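You operate a simulated robot arm through the tools that you are given. There is no shell and no other tool. Be economical: measure what you need, move in short steps, check, and stop when the job is done.

Carry out the task below with a simulated robot arm. There is one attempt and no reset: what you move stays moved.

TASK
Finish the filter run and take the green handle disc out.
Fine: pump the press cup dry before you open it; disc on the bench edge by the press, cup shut again. Where these are worked on the way, their far stop is far enough and under half their travel is too little: press cup.

It is judged by the outcome, as a careful person would: the job done as asked, and still so three seconds after it is handed in. It fails if anything else is knocked over, pushed out of place, dropped, spilled or broken.

THE ROBOT
A 6-joint arm with a two-finger parallel gripper, fixed in place. Base frame: the origin is at the foot of the arm, x ahead of it, y to its left, z up; the work surface is at about z = 0.8. Lengths are in m, angles in rad, forces in N, time in s.
With the tool pointing down near the work surface it reaches from about 0.24 to 0.64 m from the base axis. Its first joint turns from -1.152 to 1.152 rad. Payload 2.7 kg.
Tool frame: the origin (TCP) lies between the finger pads and is the grasp point; the fingertips stand 0.023 m ahead of it; z points along the fingers, y is the line along which they close. The gripper opens to 0.094 m. The fingers are 0.038 m wide and 0.01 m thick; the gripper's body (0.054 by 0.096 m) begins 0.039 m behind the TCP.
Orientation is that of the tool frame in the base frame, as [roll, pitch, yaw] about the fixed x, y, z axes, in that order (R = Rz(yaw) Ry(pitch) Rx(roll)). With the fingers straight down and closing along the base's y, the tool's x points along the base's -x, its y along +y and its z along -z.

THE INTERFACE
- The arm moves only by the tool step_arm. Its argument "increments" is a list of rows, each a list of 3 entries, a list of its own where there are three numbers: the turn, a rotation vector about the tool's x, y, z in rad, then the shift along the tool's x, y, z in m, then the gripper command, from -1 (shut) to 1 (fully open), values between in proportion. In form: [[[ax, ay, az], [tx, ty, tz], claw], ...]. A call has 1 to 10 rows; each row shifts and turns the commanded pose from where the row before left it, along the tool's axes as they then stand. A row lasts 0.2 s, in which the tool goes at most 0.05 m and 0.15 rad; a call with a longer step from one row to the next is refused whole, and so is a gripper value outside its range. Where a pose cannot be reached the arm comes as near as it can. A force on the tool above 60 N (or 10 N above the force at the start of the call, whichever is more), or a blocked arm, ends the call early, and 0.2 s more pass. Each finger travels about 0.045 m/s and halts on what it meets, pressing with about 27 N; the grip force reading is that of the motor and also rises with nothing between the fingers. The clock runs only during rows and for 0.2 s after the last one: add rows that do not move to give the fingers time. The reply holds the time, the measured pose of the TCP, the force on the tool along the base axes, the opening and the grip force, in the units named above and with some noise, with the torque about the TCP (base axes, N m) and any sound that the robot's microphone picked up.
- Cameras (640 x 400 px; columns grow to the right, rows downward): "scene" is fixed at [0.087, -0.4405, 1.4114]; the picture's right is [0.66, -0.75, 0.00], its down [-0.39, -0.34, -0.86] and it looks along [0.64, 0.57, -0.52] (base axes); focal length 263 px, centre (320, 200). "wrist" rides on the gripper at [0.086, 0.016, -0.074] in the tool frame; the picture's right is [-0.18, 0.98, 0.00], its down [-0.58, -0.11, -0.81] and it looks along [-0.79, -0.15, 0.59] (tool axes); focal length 243 px, centre (320, 200). There is no depth. A picture from a camera that has moved, and an enlarged one, comes with that camera's place and axes in the base frame and with its lens.
- snapshot(camera): a new picture of that camera. It takes no simulated time.
- zoom(camera, box): a new picture of the part [left, top, right, bottom] of that camera's present view, enlarged. It takes no simulated time.
- job_done(): hands the job in; it is judged then, once.

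Go step by step. Nothing tells you positions but the pictures and the camera data: compare them with the known pose of the tool, close in by small moves and look again before you grip or let go. The budget is 120 turns and 68 pictures, counting those below and the enlarged ones. Unless the task says otherwise, let go and move clear before handing in, and close with one line.

The tools are called after ">>>" by a JSON object that holds its "op" and its "data". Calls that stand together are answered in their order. step_arm: Moves the arm, as the interface text tells. Its arguments: {"type":"object","properties":{"increments":{"type":"array","items":{"type":"array"}}},"required":["increments"]} The other tools are called the same way: snapshot (camera) takes a picture; zoom (camera, box) takes an enlarged picture of a part of a camera's view; job_done () hands the job in.

At the start:

```text
time_s: 0.0
ee_pos: [0.3547, -0.0552, 1.2831]
orientation: [3.139, 0.002, -3.141]
force: [0.3, -0.1, 0.7]
ft_torque: [-0.03, -0.02, 0.01]
grip_width: 0.094
finger_force: 0.1
```

scene: 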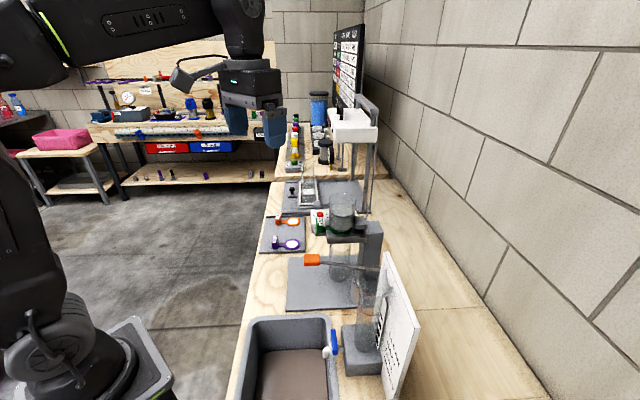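
wrist: 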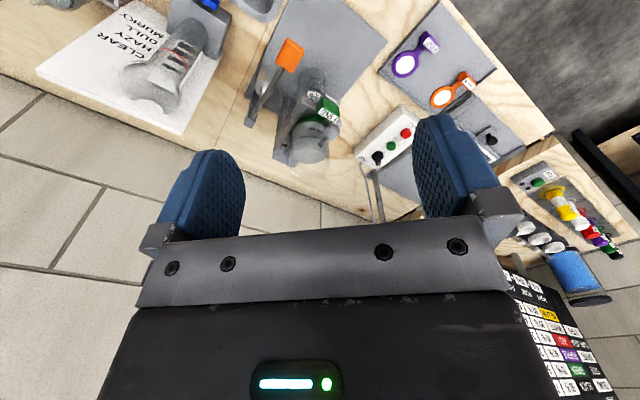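

I see a bench with a press (orange lever), a cup with a green-marked part, handle discs in purple and orange, and a tank. I'll zoom in to identify the parts.

>>> {"op": "zoom", "data": {"camera": "scene", "box": [240, 170, 440, 295]}}

>>> {"op": "zoom", "data": {"camera": "scene", "box": [240, 250, 440, 400]}}

>>> {"op": "zoom", "data": {"camera": "wrist", "box": [220, 0, 420, 170]}}

>>> {"op": "zoom", "data": {"camera": "scene", "box": [270, 80, 400, 210]}}

```text
3.20 times, centred on (340, 232) of scene
camera zoom: at [0.087, -0.4405, 1.4114], right [0.66, -0.75, 0.0], down [-0.39, -0.34, -0.86], along [0.64, 0.57, -0.52], focal length 841 px, centre (256, 96)
```

zoom: 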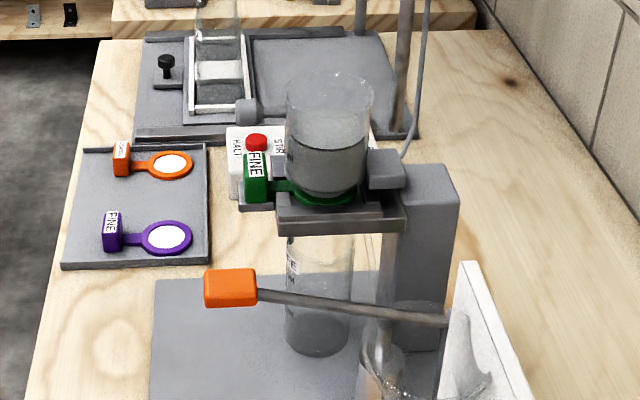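

```text
2.67 times, centred on (340, 325) of scene
camera zoom: at [0.087, -0.4405, 1.4114], right [0.66, -0.75, 0.0], down [-0.39, -0.34, -0.86], along [0.64, 0.57, -0.52], focal length 701 px, centre (267, -133)
```

zoom: 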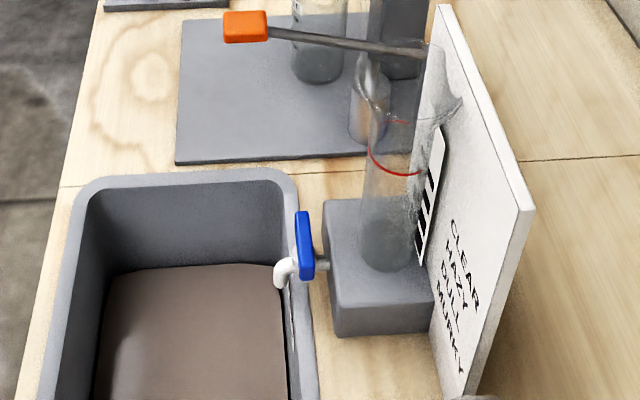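

```text
2.35 times, centred on (320, 85) of wrist
camera zoom: at [0.2688, -0.0389, 1.3566], right [0.18, 0.98, 0.0], down [0.58, -0.11, 0.81], along [0.79, -0.15, -0.59], focal length 571 px, centre (320, 471)
```

zoom: 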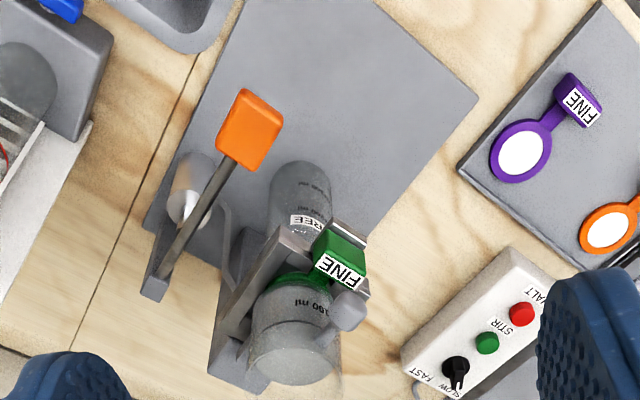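

```text
3.08 times, centred on (335, 145) of scene
camera zoom: at [0.087, -0.4405, 1.4114], right [0.66, -0.75, 0.0], down [-0.39, -0.34, -0.86], along [0.64, 0.57, -0.52], focal length 809 px, centre (274, 369)
```

zoom: 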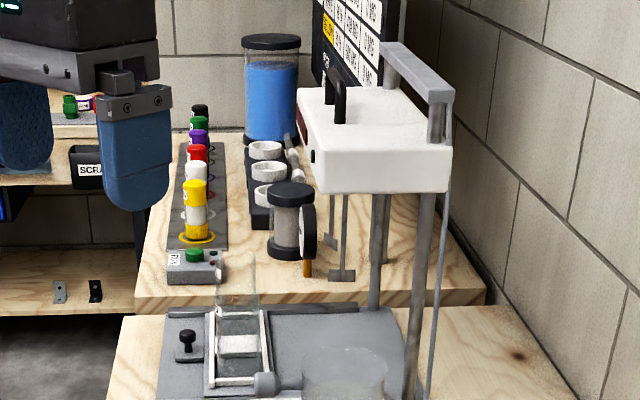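

I place the green handle at about (0.50,-0.07,0.99) and the orange pump grip at about (0.42,-0.115,0.96), with its pivot near (0.54,-0.235,0.92). I'll move the wrist camera closer for a better look.

>>> {"op": "step_arm", "data": {"increments": [[[0, 0, 0], [0.018, -0.015, 0.033], 1], [[0, 0, 0], [0.018, -0.015, 0.033], 1], [[0, 0, 0], [0.018, -0.015, 0.033], 1], [[0, 0, 0], [0, -0.015, 0.033], 1]]}}

>>> {"op": "snapshot", "data": {"camera": "wrist"}}

```text
time_s: 1.0
ee_pos: [0.2978, -0.1124, 1.1502]
orientation: [3.14, 0.0, -3.14]
force: [-1.1, -1.0, 0.3]
ft_torque: [0.0, 0.01, 0.01]
grip_width: 0.0941
finger_force: 0.1
```

```text
61 pictures are left
camera wrist: at [0.2128, -0.0968, 1.2241], right [0.18, 0.98, 0.0], down [0.58, -0.11, 0.81], along [0.79, -0.15, -0.59], focal length 243 px, centre (320, 200)
```

wrist: 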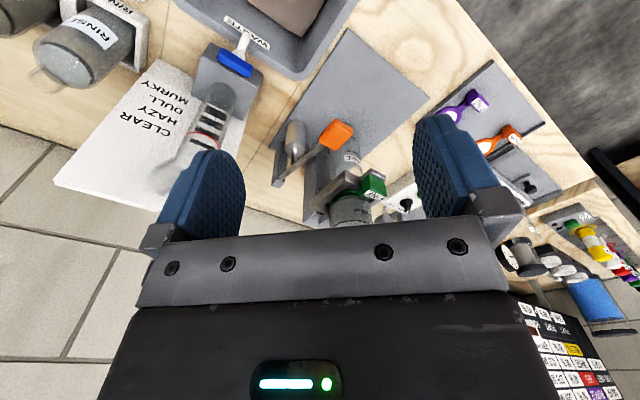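

The press sits between the fingers in this view (the picture is upside down). I'll zoom in.

>>> {"op": "zoom", "data": {"camera": "wrist", "box": [240, 90, 430, 230]}}

>>> {"op": "zoom", "data": {"camera": "scene", "box": [290, 185, 400, 255]}}

>>> {"op": "zoom", "data": {"camera": "scene", "box": [290, 235, 410, 340]}}

```text
2.86 times, centred on (335, 160) of wrist
camera zoom: at [0.2128, -0.0968, 1.2241], right [0.18, 0.98, 0.0], down [0.58, -0.11, 0.81], along [0.79, -0.15, -0.59], focal length 693 px, centre (277, 314)
```

zoom: 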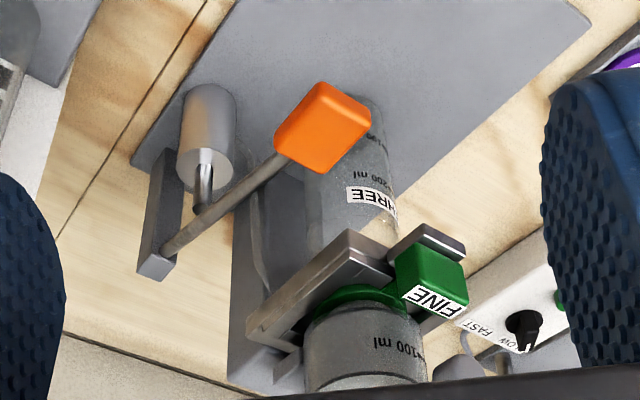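

```text
5.71 times, centred on (345, 220) of scene
camera zoom: at [0.087, -0.4405, 1.4114], right [0.66, -0.75, 0.0], down [-0.39, -0.34, -0.86], along [0.64, 0.57, -0.52], focal length 1502 px, centre (177, 86)
```

zoom: 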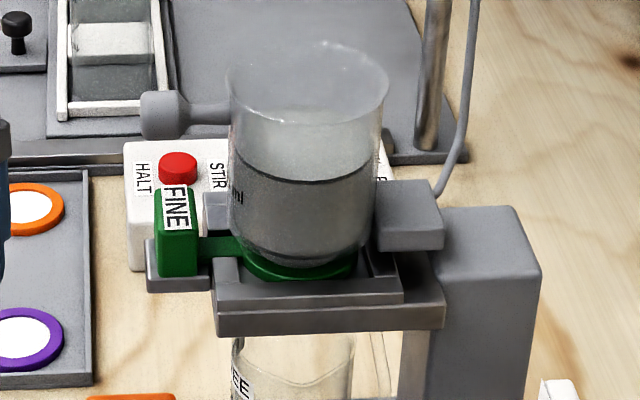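

```text
3.81 times, centred on (350, 288) of scene
camera zoom: at [0.087, -0.4405, 1.4114], right [0.66, -0.75, 0.0], down [-0.39, -0.34, -0.86], along [0.64, 0.57, -0.52], focal length 1001 px, centre (206, -133)
```

zoom: 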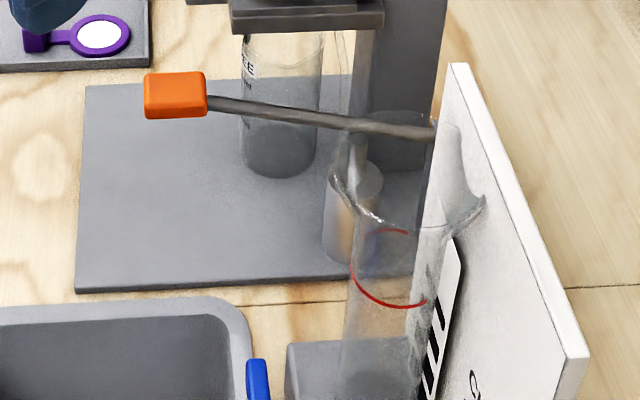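

The press faces the bench edge at 45°, direction f≈(-0.7,0.7). The cup hinges at the back with a front knob near (0.50,-0.063,1.06), and the lever pumps in a parallel vertical plane. I'll turn the tool 45° so the fingers close along the bench, then go above the lever grip.

>>> {"op": "step_arm", "data": {"increments": [[[0, 0, 0.131], [0, 0, 0], 0.3], [[0, 0, 0.131], [0, 0, 0], 0.3], [[0, 0, 0.131], [0, 0, 0], 0.3], [[0, 0, 0.131], [0, 0, 0], 0.3], [[0, 0, 0.131], [0, 0, 0], 0.3], [[0, 0, 0.13], [0, 0, 0], 0.3], [[0, 0, 0], [-0.025, 0.028, 0.01], 0.3], [[0, 0, 0], [-0.025, 0.028, 0.01], 0.3], [[0, 0, 0], [-0.025, 0.028, 0.01], 0.3]]}}

>>> {"op": "snapshot", "data": {"camera": "wrist"}}

>>> {"op": "snapshot", "data": {"camera": "scene"}}

```text
time_s: 3.0
ee_pos: [0.4147, -0.105, 1.1206]
orientation: [3.139, 0.0, 2.356]
force: [0.1, 0.3, -0.3]
ft_torque: [0.0, 0.02, -0.01]
grip_width: 0.0611
finger_force: 0.2
```

```text
57 pictures are left
camera wrist: at [0.366, -0.031, 1.1944], right [0.82, 0.57, 0.0], down [0.33, -0.49, 0.81], along [0.46, -0.66, -0.59], focal length 243 px, centre (320, 200)
```

wrist: 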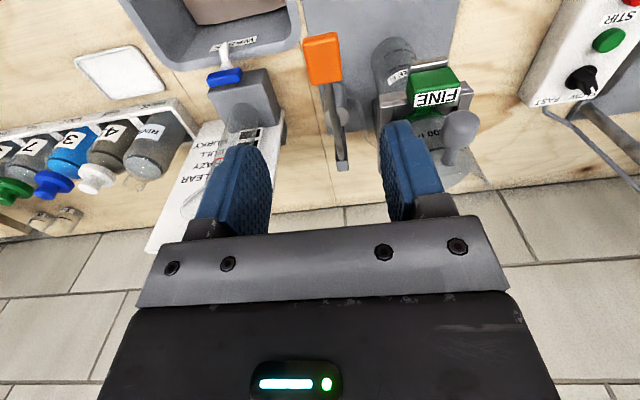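

```text
56 pictures are left
```

scene: 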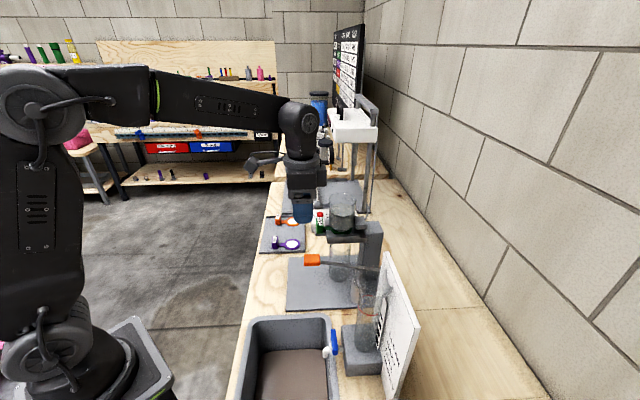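

The grip is centred near (0.424,-0.108,0.96), about 3 cm wide. I'll align and descend over it.

>>> {"op": "step_arm", "data": {"increments": [[[0, 0, 0], [-0.009, 0.004, 0.04], 0.3], [[0, 0, 0], [0, 0, 0.04], 0.3], [[0, 0, 0], [0, 0, 0.035], 0.3], [[0, 0, 0], [0, 0, 0.015], 0.3]]}}

>>> {"op": "snapshot", "data": {"camera": "wrist"}}

>>> {"op": "zoom", "data": {"camera": "scene", "box": [250, 180, 410, 300]}}

```text
time_s: 4.0
ee_pos: [0.4242, -0.1116, 0.993]
orientation: [3.137, 0.0, 2.359]
force: [-0.2, 0.5, -0.6]
ft_torque: [-0.01, -0.01, -0.04]
grip_width: 0.0611
finger_force: 0.0
```

```text
55 pictures are left
camera wrist: at [0.3748, -0.0385, 1.0667], right [0.82, 0.57, 0.0], down [0.33, -0.49, 0.81], along [0.46, -0.66, -0.59], focal length 243 px, centre (320, 200)
```

wrist: 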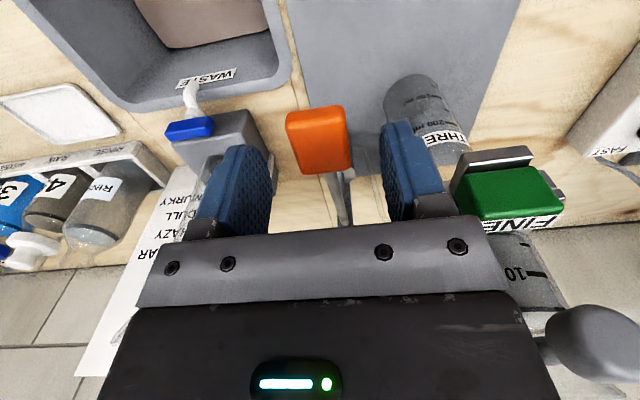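

```text
3.33 times, centred on (330, 240) of scene
camera zoom: at [0.087, -0.4405, 1.4114], right [0.66, -0.75, 0.0], down [-0.39, -0.34, -0.86], along [0.64, 0.57, -0.52], focal length 876 px, centre (287, 67)
```

zoom: 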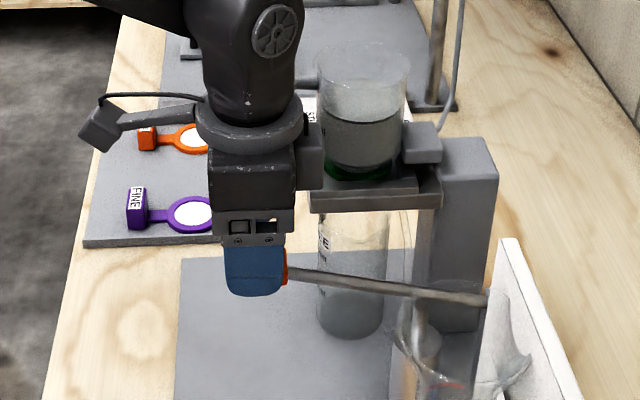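

>>> {"op": "step_arm", "data": {"increments": [[[0, 0, 0], [-0.005, 0.0, 0.012], 0.3], [[0, 0, 0], [0, 0, 0.012], 0.3], [[0, 0, 0], [0, 0, 0], -0.4], [[0, 0, 0], [0, 0, 0], -0.8], [[0, 0, 0], [0, 0, 0], -0.8]]}}

>>> {"op": "zoom", "data": {"camera": "scene", "box": [250, 180, 410, 300]}}

```text
time_s: 5.2
ee_pos: [0.4253, -0.1155, 0.9679]
orientation: [3.139, 0.001, 2.357]
force: [5.2, 2.7, -2.6]
ft_torque: [0.07, -0.08, -0.15]
grip_width: 0.0316
finger_force: 44.8
```

```text
3.33 times, centred on (330, 240) of scene
camera zoom: at [0.0872, -0.4404, 1.4114], right [0.66, -0.75, 0.0], down [-0.39, -0.34, -0.86], along [0.64, 0.57, -0.52], focal length 876 px, centre (287, 67)
```

zoom: 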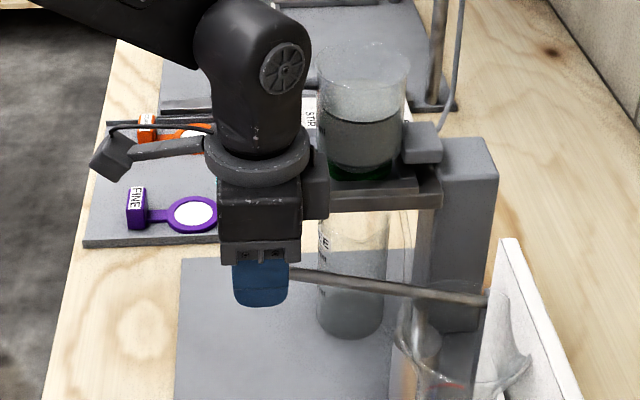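

Gripped at 0.032 width. I'll try a small downward stroke along the lever's arc.

>>> {"op": "step_arm", "data": {"increments": [[[0, -0.05, 0], [0.002, 0, 0.0083], -0.8], [[0, -0.05, 0], [0.002, 0, 0.0083], -0.8], [[0, -0.05, 0], [0.002, 0, 0.0083], -0.8]]}}

```text
time_s: 6.0
ee_pos: [0.4212, -0.1098, 0.9404]
orientation: [-3.141, 0.145, 2.355]
force: [-9.3, 35.2, 2.4]
ft_torque: [0.66, 0.62, 0.12]
grip_width: 0.0315
finger_force: 45.2
```

The lever moves down, but with side load (about +31 N outward and 18 N along e). I'll relieve that and continue with more outward component.

>>> {"op": "step_arm", "data": {"increments": [[[0, 0, 0], [0.003, 0.001, 0], -0.8], [[0, -0.03, 0], [0.002, 0, 0.005], -0.8]]}}

```text
time_s: 6.6
ee_pos: [0.4207, -0.1098, 0.935]
orientation: [3.14, 0.179, 2.353]
force: [-2.4, 10.2, -3.8]
ft_torque: [1.06, 1.14, 0.24]
grip_width: 0.032
finger_force: 45.2
```

>>> {"op": "step_arm", "data": {"increments": [[[0, 0, 0], [0.001, 0, 0.008], -0.8], [[0, -0.03, 0], [0.001, 0, 0.008], -0.8], [[0, -0.03, 0], [0.001, 0, 0.008], -0.8]]}}

>>> {"op": "snapshot", "data": {"camera": "scene"}}

```text
time_s: 7.4
ee_pos: [0.4216, -0.1108, 0.9112]
orientation: [3.14, 0.238, 2.356]
force: [-21.3, 11.4, 8.5]
ft_torque: [-0.82, -0.48, 0.0]
grip_width: 0.0318
finger_force: 45.7
```

```text
52 pictures are left
```

scene: 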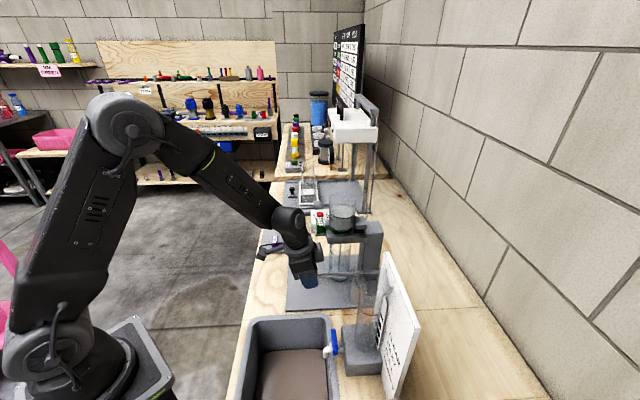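

>>> {"op": "step_arm", "data": {"increments": [[[0, -0.04, 0], [0.003, 0, 0.004], -0.8], [[0, -0.05, 0], [0.001, 0, 0.008], -0.8]]}}

>>> {"op": "zoom", "data": {"camera": "scene", "box": [250, 180, 410, 300]}}

```text
time_s: 8.0
ee_pos: [0.4206, -0.1102, 0.9]
orientation: [3.137, 0.333, 2.354]
force: [-2.6, -5.4, 0.9]
ft_torque: [0.78, 1.21, 0.42]
grip_width: 0.0318
finger_force: 44.9
```

```text
3.33 times, centred on (330, 240) of scene
camera zoom: at [0.0869, -0.4407, 1.4113], right [0.66, -0.75, 0.0], down [-0.39, -0.34, -0.86], along [0.64, 0.57, -0.52], focal length 876 px, centre (287, 67)
```

zoom: 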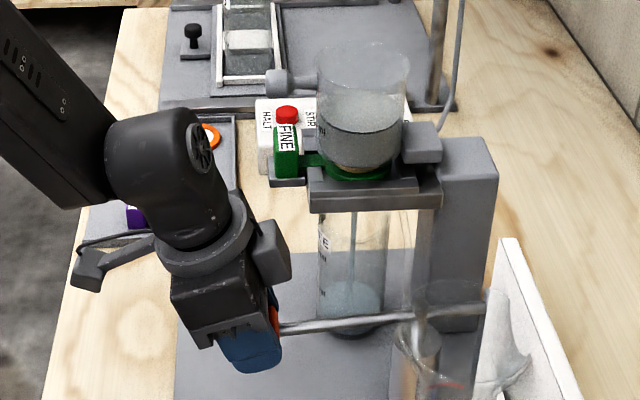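

The stroke drives liquid through; the cup's level is falling. I'll continue down towards the stop.

>>> {"op": "step_arm", "data": {"increments": [[[0, -0.02, 0], [0, 0, 0.007], -0.8], [[0, -0.04, 0], [0.001, 0, 0.007], -0.8]]}}

```text
time_s: 8.6
ee_pos: [0.4247, -0.1133, 0.8882]
orientation: [3.134, 0.396, 2.352]
force: [-15.5, -11.1, 40.0]
ft_torque: [0.1, 0.48, 0.61]
grip_width: 0.0315
finger_force: 44.9
```

I felt the stop at z≈0.888 (lever ±0.24 rad, R≈0.17). Now the up stroke along the fitted arc.

>>> {"op": "step_arm", "data": {"increments": [[[0, 0.05, 0], [-0.0021, 0, -0.0098], -0.8], [[0, 0.05, 0], [-0.0021, 0, -0.0098], -0.8], [[0, 0.05, 0], [-0.0021, 0, -0.0098], -0.8], [[0, 0.05, 0], [-0.0021, 0, -0.0098], -0.8]]}}

```text
time_s: 9.6
ee_pos: [0.4232, -0.112, 0.9188]
orientation: [3.134, 0.19, 2.355]
force: [1.9, 21.5, 7.9]
ft_torque: [-0.78, -0.51, -0.15]
grip_width: 0.0314
finger_force: 44.7
out of reach, approached as far as the arm can: row 1, 2
```

>>> {"op": "step_arm", "data": {"increments": [[[0, 0.03, 0], [0.0, 0, -0.0098], -0.8], [[0, 0.04, 0], [-0.001, 0, -0.0098], -0.8], [[0, 0.04, 0], [-0.0022, 0, -0.0098], -0.8], [[0, 0.04, 0], [-0.0024, 0, -0.0098], -0.8], [[0, 0.04, 0], [-0.0026, 0, -0.0098], -0.8]]}}

>>> {"op": "zoom", "data": {"camera": "scene", "box": [250, 180, 410, 300]}}

```text
time_s: 10.8
ee_pos: [0.4238, -0.1124, 0.9654]
orientation: [3.136, -0.005, 2.357]
force: [23.4, 26.0, -32.1]
ft_torque: [-0.02, -0.02, -0.25]
grip_width: 0.0315
finger_force: 44.1
```

```text
3.33 times, centred on (330, 240) of scene
camera zoom: at [0.0881, -0.4399, 1.4115], right [0.66, -0.75, 0.0], down [-0.39, -0.34, -0.86], along [0.64, 0.57, -0.52], focal length 876 px, centre (287, 67)
```

zoom: 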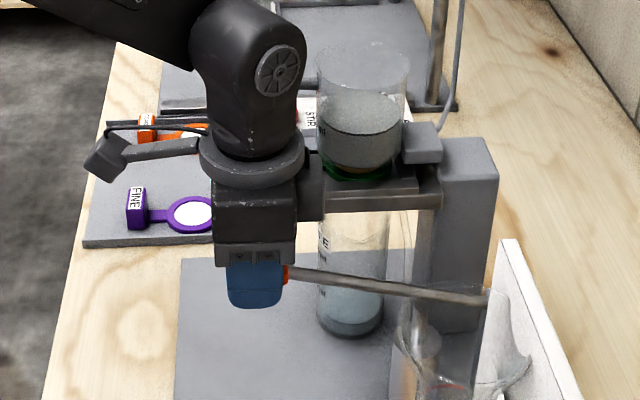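

At the top stop; the liquid level has dropped only some. I'll run another full down stroke along the arc.

>>> {"op": "step_arm", "data": {"increments": [[[0, -0.02, 0], [0.002, 0.002, 0.005], -0.8], [[0, -0.045, 0], [0.0023, 0, 0.0098], -0.8], [[0, -0.045, 0], [0.0023, 0, 0.0098], -0.8], [[0, -0.045, 0], [0.0023, 0, 0.0098], -0.8], [[0, -0.045, 0], [0.0023, 0, 0.0098], -0.8], [[0, -0.045, 0], [0.0022, 0, 0.0098], -0.8], [[0, -0.045, 0], [0.002, 0, 0.0098], -0.8], [[0, -0.045, 0], [0.002, 0, 0.0098], -0.8], [[0, -0.03, 0], [0.002, 0, 0.008], -0.8]]}}

>>> {"op": "zoom", "data": {"camera": "scene", "box": [310, 180, 390, 270]}}

```text
time_s: 12.8
ee_pos: [0.4233, -0.1124, 0.8876]
orientation: [3.134, 0.374, 2.354]
force: [1.3, -1.2, 22.7]
ft_torque: [-0.2, 0.22, 0.49]
grip_width: 0.032
finger_force: 34.6
```

```text
4.44 times, centred on (350, 225) of scene
camera zoom: at [0.0867, -0.4405, 1.4114], right [0.66, -0.75, 0.0], down [-0.39, -0.34, -0.86], along [0.64, 0.57, -0.52], focal length 1168 px, centre (187, 89)
```

zoom: 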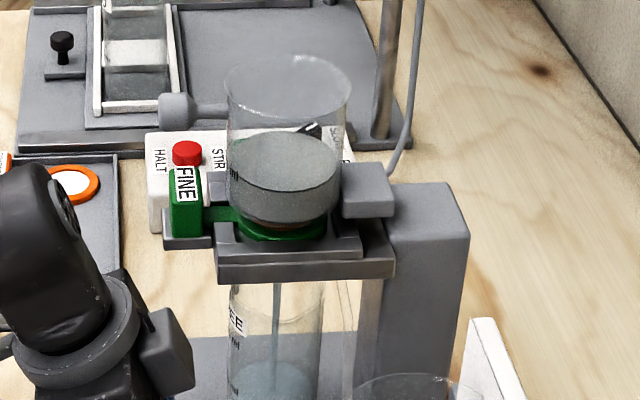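

The level dropped clearly. Next, an up stroke.

>>> {"op": "step_arm", "data": {"increments": [[[0, 0.04, 0], [-0.002, 0, -0.0085], -0.8], [[0, 0.045, 0], [-0.002, 0, -0.0098], -0.8], [[0, 0.045, 0], [-0.002, 0, -0.0098], -0.8], [[0, 0.045, 0], [-0.0022, 0, -0.0098], -0.8], [[0, 0.045, 0], [-0.0023, 0, -0.0098], -0.8], [[0, 0.045, 0], [-0.0023, 0, -0.0098], -0.8], [[0, 0.045, 0], [-0.0023, 0, -0.0098], -0.8], [[0, 0.045, 0], [-0.0023, 0, -0.0098], -0.8], [[0, 0.02, 0], [-0.002, 0, -0.003], -0.8]]}}

```text
time_s: 14.8
ee_pos: [0.421, -0.1086, 0.9655]
orientation: [3.141, -0.023, 2.359]
force: [-2.2, 13.4, -24.0]
ft_torque: [0.13, 0.21, -0.47]
grip_width: 0.0316
finger_force: 39.4
```

>>> {"op": "step_arm", "data": {"increments": [[[0, -0.03, 0], [0.002, 0, 0.006], -0.8], [[0, -0.045, 0], [0.0021, 0, 0.0098], -0.8], [[0, -0.045, 0], [0.0021, 0, 0.0098], -0.8], [[0, -0.045, 0], [0.0021, 0, 0.0098], -0.8], [[0, -0.045, 0], [0.0021, 0, 0.0098], -0.8], [[0, -0.045, 0], [0.0021, 0, 0.0098], -0.8], [[0, -0.045, 0], [0.002, 0, 0.0098], -0.8], [[0, -0.045, 0], [0.002, 0, 0.0098], -0.8], [[0, -0.03, 0], [0.002, 0, 0.008], -0.8]]}}

>>> {"op": "zoom", "data": {"camera": "scene", "box": [310, 180, 390, 270]}}

```text
time_s: 16.8
ee_pos: [0.4216, -0.1115, 0.8866]
orientation: [3.13, 0.375, 2.354]
force: [-6.2, -2.9, 37.2]
ft_torque: [-0.29, 0.23, 0.58]
grip_width: 0.0317
finger_force: 44.6
```

```text
4.44 times, centred on (350, 225) of scene
camera zoom: at [0.0863, -0.4405, 1.4114], right [0.66, -0.75, 0.0], down [-0.39, -0.34, -0.86], along [0.64, 0.57, -0.52], focal length 1168 px, centre (187, 89)
```

zoom: 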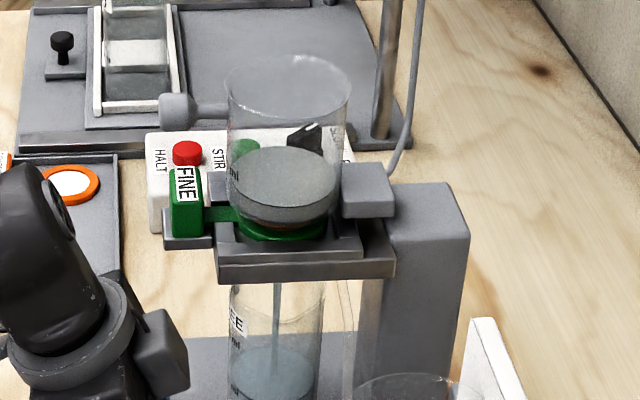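

Level falls about a step per stroke; several more are needed. Up again.

>>> {"op": "step_arm", "data": {"increments": [[[0, 0.04, 0], [-0.002, 0, -0.0085], -0.8], [[0, 0.045, 0], [-0.002, 0, -0.0098], -0.8], [[0, 0.045, 0], [-0.002, 0, -0.0098], -0.8], [[0, 0.045, 0], [-0.0022, 0, -0.0098], -0.8], [[0, 0.045, 0], [-0.0023, 0, -0.0098], -0.8], [[0, 0.045, 0], [-0.0023, 0, -0.0098], -0.8], [[0, 0.045, 0], [-0.0023, 0, -0.0098], -0.8], [[0, 0.045, 0], [-0.0023, 0, -0.0098], -0.8], [[0, 0.02, 0], [-0.002, 0, -0.003], -0.8]]}}

```text
time_s: 18.8
ee_pos: [0.4195, -0.109, 0.9623]
orientation: [3.141, -0.021, 2.358]
force: [11.5, -0.9, -36.6]
ft_torque: [0.11, 0.18, -0.33]
grip_width: 0.0318
finger_force: 44.9
```

>>> {"op": "step_arm", "data": {"increments": [[[0, -0.03, 0], [0.0, 0, 0.006], -0.8], [[0, -0.045, 0], [0.0015, 0, 0.0098], -0.8], [[0, -0.045, 0], [0.0018, 0, 0.0098], -0.8], [[0, -0.045, 0], [0.0019, 0, 0.0098], -0.8], [[0, -0.045, 0], [0.0021, 0, 0.0098], -0.8], [[0, -0.045, 0], [0.0021, 0, 0.0098], -0.8], [[0, -0.045, 0], [0.002, 0, 0.0098], -0.8], [[0, -0.045, 0], [0.002, 0, 0.0098], -0.8], [[0, -0.03, 0], [0.002, 0, 0.006], -0.8]]}}

>>> {"op": "snapshot", "data": {"camera": "wrist"}}

```text
time_s: 20.8
ee_pos: [0.422, -0.1105, 0.8852]
orientation: [3.137, 0.375, 2.354]
force: [-28.6, -14.1, 49.4]
ft_torque: [0.42, 1.23, 0.89]
grip_width: 0.0316
finger_force: 44.8
```

```text
47 pictures are left
camera wrist: at [0.3581, -0.0214, 0.9224], right [0.82, 0.57, 0.07], down [0.09, -0.25, 0.96], along [0.57, -0.78, -0.26], focal length 243 px, centre (320, 200)
```

wrist: 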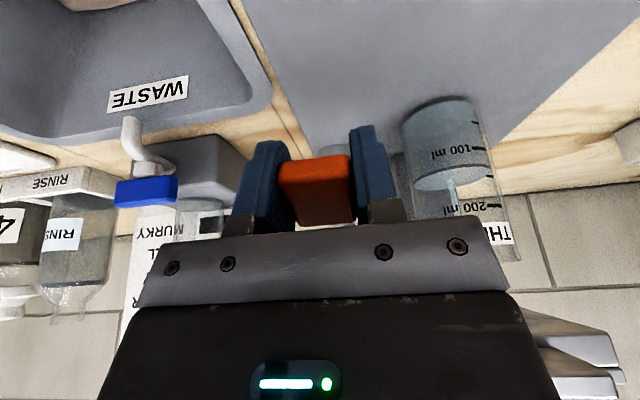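

Grip is still good. I'll ease the sideways load and keep pumping.

>>> {"op": "step_arm", "data": {"increments": [[[0, 0.04, 0], [-0.002, -0.0015, -0.0085], -0.8], [[0, 0.045, 0], [-0.002, 0, -0.0098], -0.8], [[0, 0.045, 0], [-0.002, 0, -0.0098], -0.8], [[0, 0.045, 0], [-0.0022, 0, -0.0098], -0.8], [[0, 0.045, 0], [-0.0023, 0, -0.0098], -0.8], [[0, 0.045, 0], [-0.0023, 0, -0.0098], -0.8], [[0, 0.045, 0], [-0.0023, 0, -0.0098], -0.8], [[0, 0.045, 0], [-0.0023, 0, -0.0098], -0.8], [[0, 0.02, 0], [-0.002, 0, -0.002], -0.8]]}}

>>> {"op": "zoom", "data": {"camera": "scene", "box": [310, 180, 390, 270]}}

```text
time_s: 22.8
ee_pos: [0.4205, -0.1098, 0.96]
orientation: [3.14, -0.023, 2.356]
force: [13.9, 22.8, -35.5]
ft_torque: [-0.31, -0.03, -0.28]
grip_width: 0.0315
finger_force: 45.9
```

```text
4.44 times, centred on (350, 225) of scene
camera zoom: at [0.0879, -0.44, 1.4115], right [0.66, -0.75, 0.0], down [-0.39, -0.34, -0.86], along [0.64, 0.57, -0.52], focal length 1168 px, centre (187, 89)
```

zoom: 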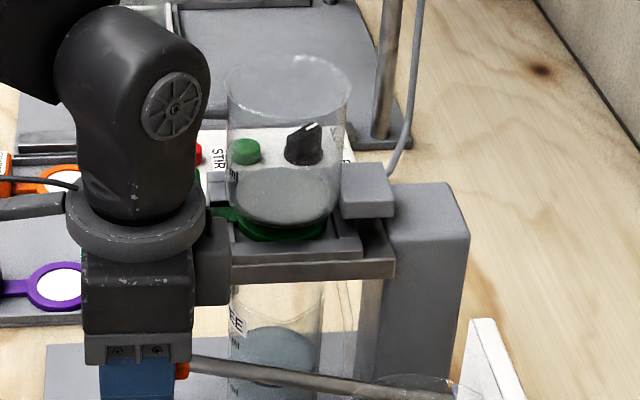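

Nearly dry. Another full stroke.

>>> {"op": "step_arm", "data": {"increments": [[[0, -0.03, 0], [0.001, 0.001, 0.006], -0.8], [[0, -0.045, 0], [0.0019, 0, 0.0098], -0.8], [[0, -0.045, 0], [0.0019, 0, 0.0098], -0.8], [[0, -0.045, 0], [0.0019, 0, 0.0098], -0.8], [[0, -0.045, 0], [0.0021, 0, 0.0098], -0.8], [[0, -0.045, 0], [0.0021, 0, 0.0098], -0.8], [[0, -0.045, 0], [0.002, 0, 0.0098], -0.8], [[0, -0.045, 0], [0.002, 0, 0.0098], -0.8], [[0, -0.02, 0], [0.002, 0, 0.005], -0.8]]}}

>>> {"op": "zoom", "data": {"camera": "scene", "box": [310, 180, 390, 270]}}

```text
time_s: 24.8
ee_pos: [0.4212, -0.1093, 0.8856]
orientation: [3.134, 0.363, 2.355]
force: [-13.1, 2.0, 36.5]
ft_torque: [-0.29, 0.17, 0.5]
grip_width: 0.0318
finger_force: 44.3
```

```text
4.44 times, centred on (350, 225) of scene
camera zoom: at [0.0861, -0.4403, 1.4115], right [0.66, -0.75, 0.0], down [-0.39, -0.34, -0.86], along [0.64, 0.57, -0.51], focal length 1168 px, centre (187, 89)
```

zoom: 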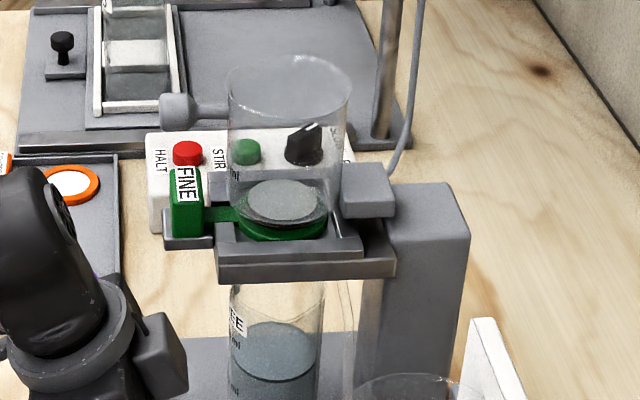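

>>> {"op": "step_arm", "data": {"increments": [[[0, 0.03, 0], [-0.002, -0.0005, -0.0075], -0.8], [[0, 0.045, 0], [-0.002, 0, -0.0098], -0.8], [[0, 0.045, 0], [-0.002, 0, -0.0098], -0.8], [[0, 0.045, 0], [-0.0022, 0, -0.0098], -0.8], [[0, 0.045, 0], [-0.0023, 0, -0.0098], -0.8], [[0, 0.045, 0], [-0.0023, 0, -0.0098], -0.8], [[0, 0.045, 0], [-0.0023, 0, -0.0098], -0.8], [[0, 0.045, 0], [-0.0023, 0, -0.0098], -0.8], [[0, 0.02, 0], [-0.002, 0, -0.002], -0.8]]}}

>>> {"op": "step_arm", "data": {"increments": [[[0, -0.03, 0], [0.001, 0.0005, 0.006], -0.8], [[0, -0.045, 0], [0.0019, 0, 0.0098], -0.8], [[0, -0.045, 0], [0.0019, 0, 0.0098], -0.8], [[0, -0.045, 0], [0.0019, 0, 0.0098], -0.8], [[0, -0.045, 0], [0.0021, 0, 0.0098], -0.8], [[0, -0.045, 0], [0.0021, 0, 0.0098], -0.8], [[0, -0.045, 0], [0.002, 0, 0.0098], -0.8], [[0, -0.045, 0], [0.002, 0, 0.0098], -0.8], [[0, -0.02, 0], [0.002, 0, 0.005], -0.8]]}}

>>> {"op": "zoom", "data": {"camera": "scene", "box": [310, 180, 390, 270]}}

```text
time_s: 26.8
ee_pos: [0.4205, -0.108, 0.9582]
orientation: [3.141, -0.018, 2.358]
force: [11.3, 6.7, -33.8]
ft_torque: [-0.42, -0.38, -0.22]
grip_width: 0.0316
finger_force: 44.9
```

```text
time_s: 28.8
ee_pos: [0.4185, -0.1085, 0.8831]
orientation: [3.135, 0.362, 2.354]
force: [-19.6, -5.0, 36.7]
ft_torque: [-0.33, 0.19, 0.62]
grip_width: 0.0319
finger_force: 44.4
```

```text
4.44 times, centred on (350, 225) of scene
camera zoom: at [0.086, -0.4405, 1.4114], right [0.66, -0.75, 0.0], down [-0.39, -0.34, -0.86], along [0.64, 0.57, -0.51], focal length 1168 px, centre (187, 89)
```

zoom: 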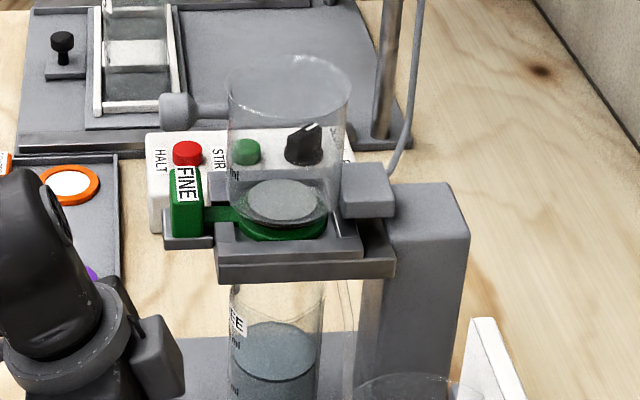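

No more change in either vessel, so the cup is dry. I'll raise the lever back to rest and release it.

>>> {"op": "step_arm", "data": {"increments": [[[0, 0.03, 0], [-0.002, -0.0005, -0.0075], -0.8], [[0, 0.045, 0], [-0.002, 0, -0.0098], -0.8], [[0, 0.045, 0], [-0.002, 0, -0.0098], -0.8], [[0, 0.045, 0], [-0.0022, 0, -0.0098], -0.8], [[0, 0.045, 0], [-0.0023, 0, -0.0098], -0.8], [[0, 0.045, 0], [-0.0023, 0, -0.0098], -0.8], [[0, 0.045, 0], [-0.0023, 0, -0.0098], -0.8], [[0, 0.045, 0], [-0.0023, 0, -0.0098], -0.8], [[0, 0.0, 0], [-0.002, 0, -0.0], -0.8]]}}

>>> {"op": "step_arm", "data": {"increments": [[[0, 0, 0], [0, 0, 0], -0.2], [[0, 0, 0], [0, 0, 0], 0.2], [[0, 0, 0], [0, 0, 0], 0.2], [[0, 0, 0], [0, 0, -0.03], 0.2], [[0, 0, 0], [0, 0, -0.05], 0.2], [[0, 0, 0], [0, 0, -0.05], 0.2], [[0, 0, 0], [0.02, 0, -0.03], 0.0]]}}

>>> {"op": "snapshot", "data": {"camera": "wrist"}}

>>> {"op": "zoom", "data": {"camera": "scene", "box": [250, 160, 410, 280]}}

```text
time_s: 30.8
ee_pos: [0.4191, -0.1072, 0.9568]
orientation: [3.139, 0.002, 2.36]
force: [14.3, 21.3, -20.9]
ft_torque: [-0.57, -0.48, -0.01]
grip_width: 0.0312
finger_force: 44.6
```

```text
time_s: 32.4
ee_pos: [0.4054, -0.0956, 1.1183]
orientation: [3.138, 0.009, 2.358]
force: [-1.0, -0.4, -0.2]
ft_torque: [0.03, -0.01, 0.02]
grip_width: 0.0469
finger_force: 0.0
```

```text
43 pictures are left
camera wrist: at [0.3563, -0.0222, 1.1916], right [0.82, 0.57, 0.0], down [0.33, -0.48, 0.81], along [0.46, -0.67, -0.58], focal length 243 px, centre (320, 200)
```

wrist: 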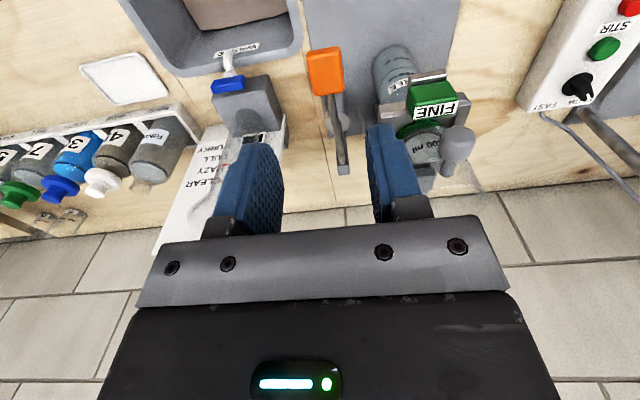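

```text
3.33 times, centred on (330, 220) of scene
camera zoom: at [0.087, -0.4405, 1.4114], right [0.66, -0.75, 0.0], down [-0.39, -0.34, -0.86], along [0.64, 0.57, -0.52], focal length 876 px, centre (287, 133)
```

zoom: 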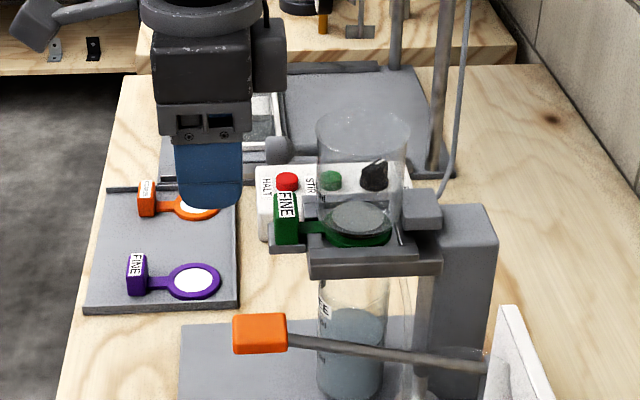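

The lever is back up. The knob is near (0.502,-0.065,1.06), on the cup's front. I'll move above and in front of it with a slight outward tilt.

>>> {"op": "step_arm", "data": {"increments": [[[0, -0.1, 0], [0, 0.03, 0], 0.2], [[0, -0.1, 0], [0, 0.03, 0], 0.2], [[0, 0, 0], [0, 0.03, 0], 0.2], [[0, 0, 0], [-0.013, 0, 0], 0.2]]}}

>>> {"op": "snapshot", "data": {"camera": "wrist"}}

>>> {"op": "zoom", "data": {"camera": "scene", "box": [270, 150, 400, 250]}}

```text
time_s: 33.4
ee_pos: [0.4776, -0.0411, 1.1223]
orientation: [3.138, 0.211, 2.357]
force: [-0.3, 0.3, -0.5]
ft_torque: [0.0, 0.03, 0.0]
grip_width: 0.0563
finger_force: 0.1
```

```text
41 pictures are left
camera wrist: at [0.4189, 0.042, 1.1763], right [0.82, 0.57, 0.04], down [0.2, -0.36, 0.91], along [0.53, -0.74, -0.41], focal length 243 px, centre (320, 200)
```

wrist: 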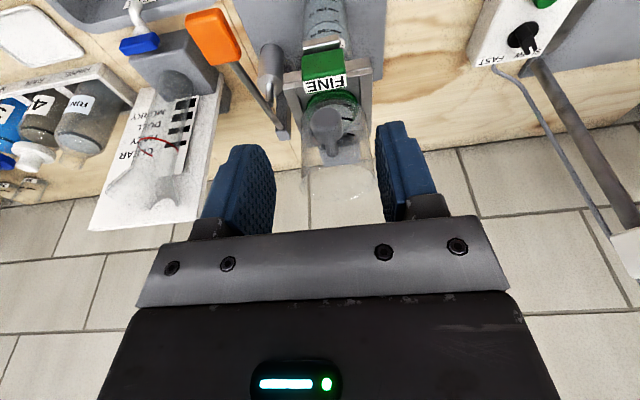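

```text
4.00 times, centred on (335, 200) of scene
camera zoom: at [0.087, -0.4405, 1.4114], right [0.66, -0.75, 0.0], down [-0.39, -0.34, -0.86], along [0.64, 0.57, -0.52], focal length 1051 px, centre (260, 200)
```

zoom: 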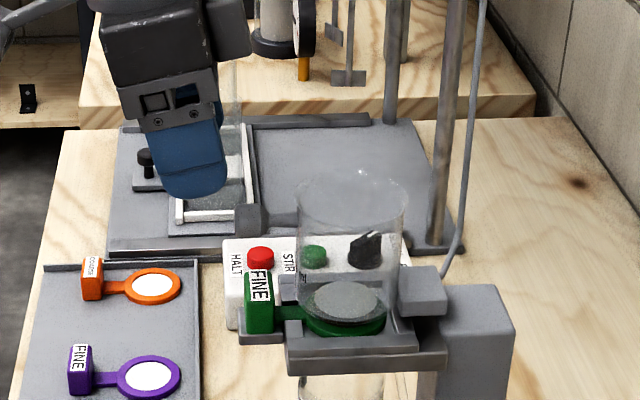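

The knob is centred between the fingers. I'll descend to straddle it.

>>> {"op": "step_arm", "data": {"increments": [[[0, 0, 0], [-0.004, 0.001, 0.022], 0.2], [[0, 0, 0], [-0.004, 0, 0.022], 0.2], [[0, 0, 0], [-0.0045, 0, 0.022], 0.2]]}}

>>> {"op": "snapshot", "data": {"camera": "wrist"}}

>>> {"op": "zoom", "data": {"camera": "scene", "box": [270, 150, 400, 250]}}

```text
time_s: 34.2
ee_pos: [0.4945, -0.0574, 1.0597]
orientation: [3.138, 0.209, 2.357]
force: [-0.1, -0.2, 0.3]
ft_torque: [0.01, 0.0, 0.0]
grip_width: 0.0565
finger_force: 0.0
```

```text
39 pictures are left
camera wrist: at [0.4362, 0.0254, 1.1139], right [0.82, 0.57, 0.04], down [0.2, -0.36, 0.91], along [0.53, -0.74, -0.41], focal length 243 px, centre (320, 200)
```

wrist: 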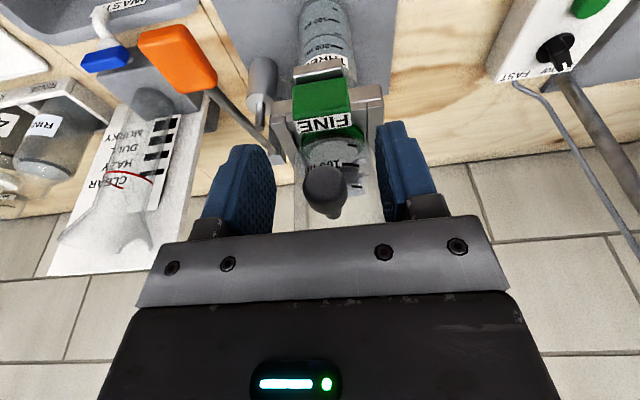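

```text
4.00 times, centred on (335, 200) of scene
camera zoom: at [0.087, -0.4405, 1.4114], right [0.66, -0.75, 0.0], down [-0.39, -0.34, -0.86], along [0.64, 0.57, -0.52], focal length 1051 px, centre (260, 200)
```

zoom: 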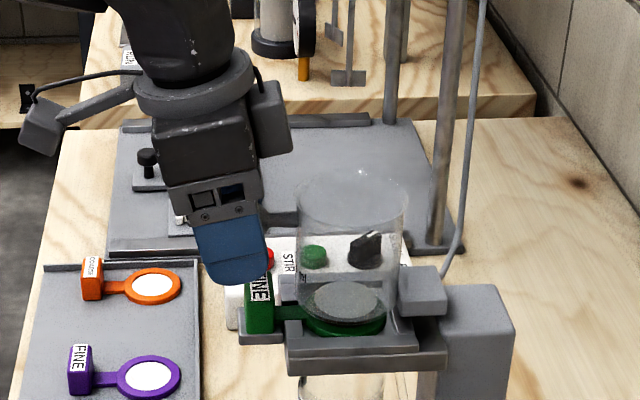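

TCP lines up with the knob, and I'm ~1 cm outward of its centre. I'll move in 4 mm and close.

>>> {"op": "step_arm", "data": {"increments": [[[0, 0, 0], [-0.004, 0, 0.001], 0.2], [[0, 0, 0], [0, 0, 0], -0.5], [[0, 0, 0], [0, 0, 0], -0.9], [[0, 0, 0], [0, 0, 0], -0.9], [[0, 0, 0], [0, 0, 0], -0.9]]}}

```text
time_s: 35.4
ee_pos: [0.4977, -0.0588, 1.0596]
orientation: [3.136, 0.212, 2.357]
force: [12.2, 6.4, -1.7]
ft_torque: [0.0, 0.04, -0.07]
grip_width: 0.0218
finger_force: 44.4
```

Knob gripped (0.022). Small test lift along the assumed hinge arc.

>>> {"op": "step_arm", "data": {"increments": [[[0, 0, 0], [-0.0041, 0, -0.0051], -0.9], [[0, 0, 0], [-0.0041, 0, -0.0051], -0.9]]}}

>>> {"op": "zoom", "data": {"camera": "scene", "box": [270, 150, 400, 250]}}

```text
time_s: 36.0
ee_pos: [0.5034, -0.0636, 1.071]
orientation: [3.139, 0.206, 2.356]
force: [5.6, 8.0, -9.0]
ft_torque: [0.88, 0.87, -0.19]
grip_width: 0.0218
finger_force: 45.1
```

```text
4.00 times, centred on (335, 200) of scene
camera zoom: at [0.0873, -0.4403, 1.4114], right [0.66, -0.75, 0.0], down [-0.39, -0.34, -0.86], along [0.64, 0.57, -0.52], focal length 1051 px, centre (260, 200)
```

zoom: 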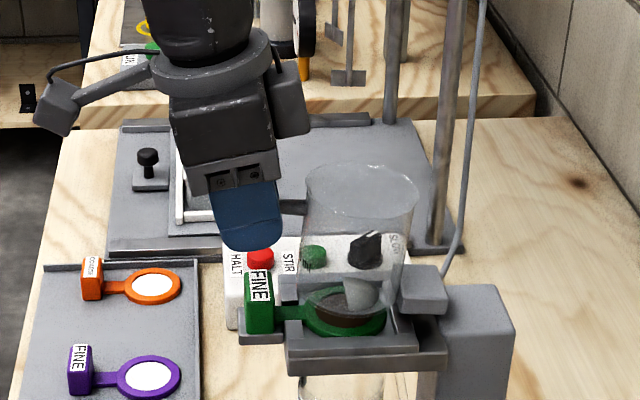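

The cup tips back about the rear hinge as expected, and the disc stays in its seat. I continue along the arc, turning the tool partly with it.

>>> {"op": "step_arm", "data": {"increments": [[[0, 0.06, 0], [-0.0078, 0, -0.0066], -0.9], [[0, 0.06, 0], [-0.0076, 0, -0.0068], -0.9], [[0, 0.06, 0], [-0.0079, 0, -0.0067], -0.9], [[0, 0.06, 0], [-0.008, 0, -0.0066], -0.9], [[0, 0.06, 0], [-0.0082, 0, -0.0063], -0.9]]}}

>>> {"op": "zoom", "data": {"camera": "scene", "box": [270, 150, 400, 250]}}

```text
time_s: 37.2
ee_pos: [0.5289, -0.0899, 1.1125]
orientation: [3.139, -0.086, 2.356]
force: [-27.2, 8.8, 28.9]
ft_torque: [-0.1, 0.34, -0.79]
grip_width: 0.0214
finger_force: 44.8
```

```text
4.00 times, centred on (335, 200) of scene
camera zoom: at [0.0856, -0.4402, 1.4116], right [0.66, -0.75, 0.0], down [-0.39, -0.34, -0.86], along [0.64, 0.57, -0.51], focal length 1051 px, centre (260, 200)
```

zoom: 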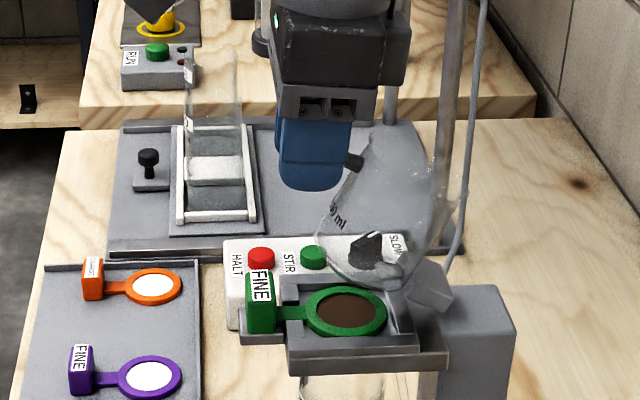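

Force is radially outward, so my arc is slightly too tight. I'll widen it and go on in shorter steps.

>>> {"op": "step_arm", "data": {"increments": [[[0, 0, 0], [0.002, 0.0005, -0.003], -0.9], [[0, 0.06, 0], [-0.0069, 0, -0.0072], -0.9], [[0, 0.06, 0], [-0.007, 0, -0.0071], -0.9]]}}

```text
time_s: 38.0
ee_pos: [0.5396, -0.0994, 1.1239]
orientation: [3.139, -0.212, 2.356]
force: [-16.4, -7.5, 7.1]
ft_torque: [-0.27, 0.36, -0.33]
grip_width: 0.0215
finger_force: 45.1
```

>>> {"op": "step_arm", "data": {"increments": [[[0, 0.04, 0], [-0.0069, -0.001, -0.0073], -0.9], [[0, 0.04, 0], [-0.0072, 0, -0.007], -0.9], [[0, 0.04, 0], [-0.0073, 0, -0.0068], -0.9], [[0, 0.04, 0], [-0.0076, 0, -0.0065], -0.9]]}}

>>> {"op": "zoom", "data": {"camera": "scene", "box": [270, 150, 400, 250]}}

```text
time_s: 38.9
ee_pos: [0.5382, -0.1003, 1.1225]
orientation: [3.11, -0.322, 2.381]
force: [10.7, 8.4, -1.4]
ft_torque: [-0.48, 0.24, -0.97]
grip_width: 0.0218
finger_force: 44.4
out of reach, approached as far as the arm can: row 2, 3, 4
stopped in row 4: the force on the tool passed its limit at 72 N (the readings are from after the stop); the commanded pose is now the measured one
```

```text
4.00 times, centred on (335, 200) of scene
camera zoom: at [0.0873, -0.4403, 1.4114], right [0.66, -0.75, 0.0], down [-0.39, -0.34, -0.86], along [0.64, 0.57, -0.52], focal length 1051 px, centre (260, 200)
```

zoom: 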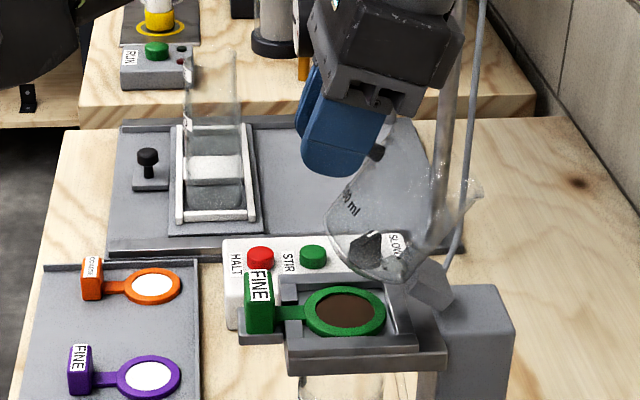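

The wrist's inward tilt put me out of reach. I'll rotate the tool back upright around the knob, then continue.

>>> {"op": "step_arm", "data": {"increments": [[[0.03, -0.1, 0.025], [0, 0, 0], -0.9], [[0, -0.1, 0], [0, 0, 0], -0.9], [[0, -0.1, 0], [0, 0, 0], -0.9], [[0, -0.1, 0], [0, 0, 0], -0.9], [[0, -0.1, 0], [0, 0, 0], -0.9]]}}

```text
time_s: 40.1
ee_pos: [0.5387, -0.1005, 1.1215]
orientation: [-3.138, 0.174, 2.356]
force: [8.4, 14.6, -14.5]
ft_torque: [1.32, 0.82, 0.73]
grip_width: 0.0216
finger_force: 44.7
```

>>> {"op": "step_arm", "data": {"increments": [[[0, 0, 0], [-0.0089, 0, -0.0045], -0.9], [[0, 0, 0], [-0.0092, 0, -0.0038], -0.9], [[0, 0, 0], [-0.0095, 0, -0.0031], -0.9]]}}

>>> {"op": "zoom", "data": {"camera": "scene", "box": [270, 150, 400, 250]}}

```text
time_s: 40.9
ee_pos: [0.5565, -0.1198, 1.1373]
orientation: [-3.136, 0.167, 2.357]
force: [10.6, 14.7, -26.2]
ft_torque: [1.48, 0.63, 0.72]
grip_width: 0.0216
finger_force: 45.0
```

```text
4.00 times, centred on (335, 200) of scene
camera zoom: at [0.0878, -0.4402, 1.4114], right [0.66, -0.75, 0.0], down [-0.39, -0.34, -0.86], along [0.64, 0.57, -0.52], focal length 1051 px, centre (260, 200)
```

zoom: 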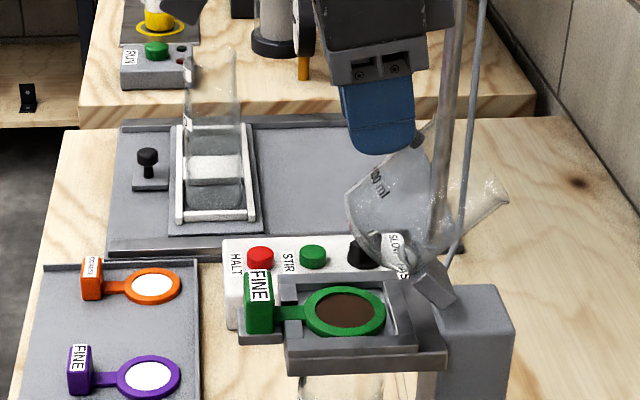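

Good progress (about 55-60° tilt). I'm pulling up slightly too much, so I'll flatten the path.

>>> {"op": "step_arm", "data": {"increments": [[[0, 0, 0], [-0.009, 0, -0.0005], -0.9], [[0, 0, 0], [-0.0095, 0, 0.0005], -0.9], [[0, 0, 0], [-0.0095, 0, 0.001], -0.9]]}}

>>> {"op": "zoom", "data": {"camera": "scene", "box": [270, 150, 400, 250]}}

```text
time_s: 41.7
ee_pos: [0.5759, -0.1369, 1.1445]
orientation: [-3.14, 0.175, 2.356]
force: [2.6, 14.9, -6.1]
ft_torque: [1.47, 0.67, 0.45]
grip_width: 0.0218
finger_force: 45.3
```

```text
4.00 times, centred on (335, 200) of scene
camera zoom: at [0.0872, -0.4401, 1.4115], right [0.66, -0.75, 0.0], down [-0.39, -0.34, -0.86], along [0.64, 0.57, -0.52], focal length 1051 px, centre (260, 200)
```

zoom: 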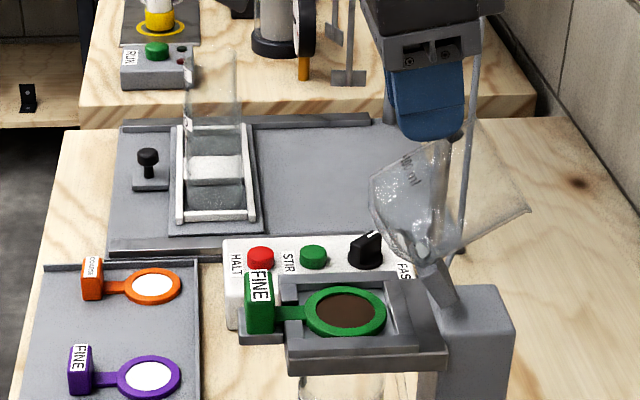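

>>> {"op": "step_arm", "data": {"increments": [[[0, 0, 0], [-0.009, -0.001, 0.001], -0.9], [[0, 0, 0], [-0.009, 0, 0.002], -0.9], [[0, 0, 0], [-0.009, 0, 0.003], -0.9]]}}

>>> {"op": "zoom", "data": {"camera": "scene", "box": [270, 150, 400, 250]}}

```text
time_s: 42.5
ee_pos: [0.5945, -0.1564, 1.1459]
orientation: [3.141, 0.182, 2.359]
force: [10.1, 23.1, 12.5]
ft_torque: [0.71, 1.04, -0.24]
grip_width: 0.0215
finger_force: 45.4
```

```text
4.00 times, centred on (335, 200) of scene
camera zoom: at [0.0871, -0.4397, 1.4116], right [0.66, -0.75, 0.0], down [-0.39, -0.34, -0.86], along [0.64, 0.57, -0.52], focal length 1051 px, centre (260, 200)
```

zoom: 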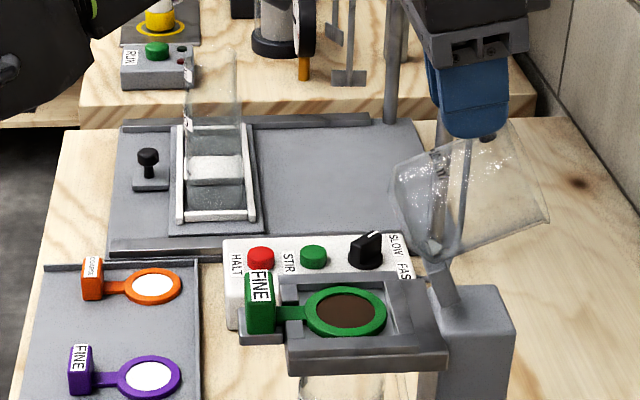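

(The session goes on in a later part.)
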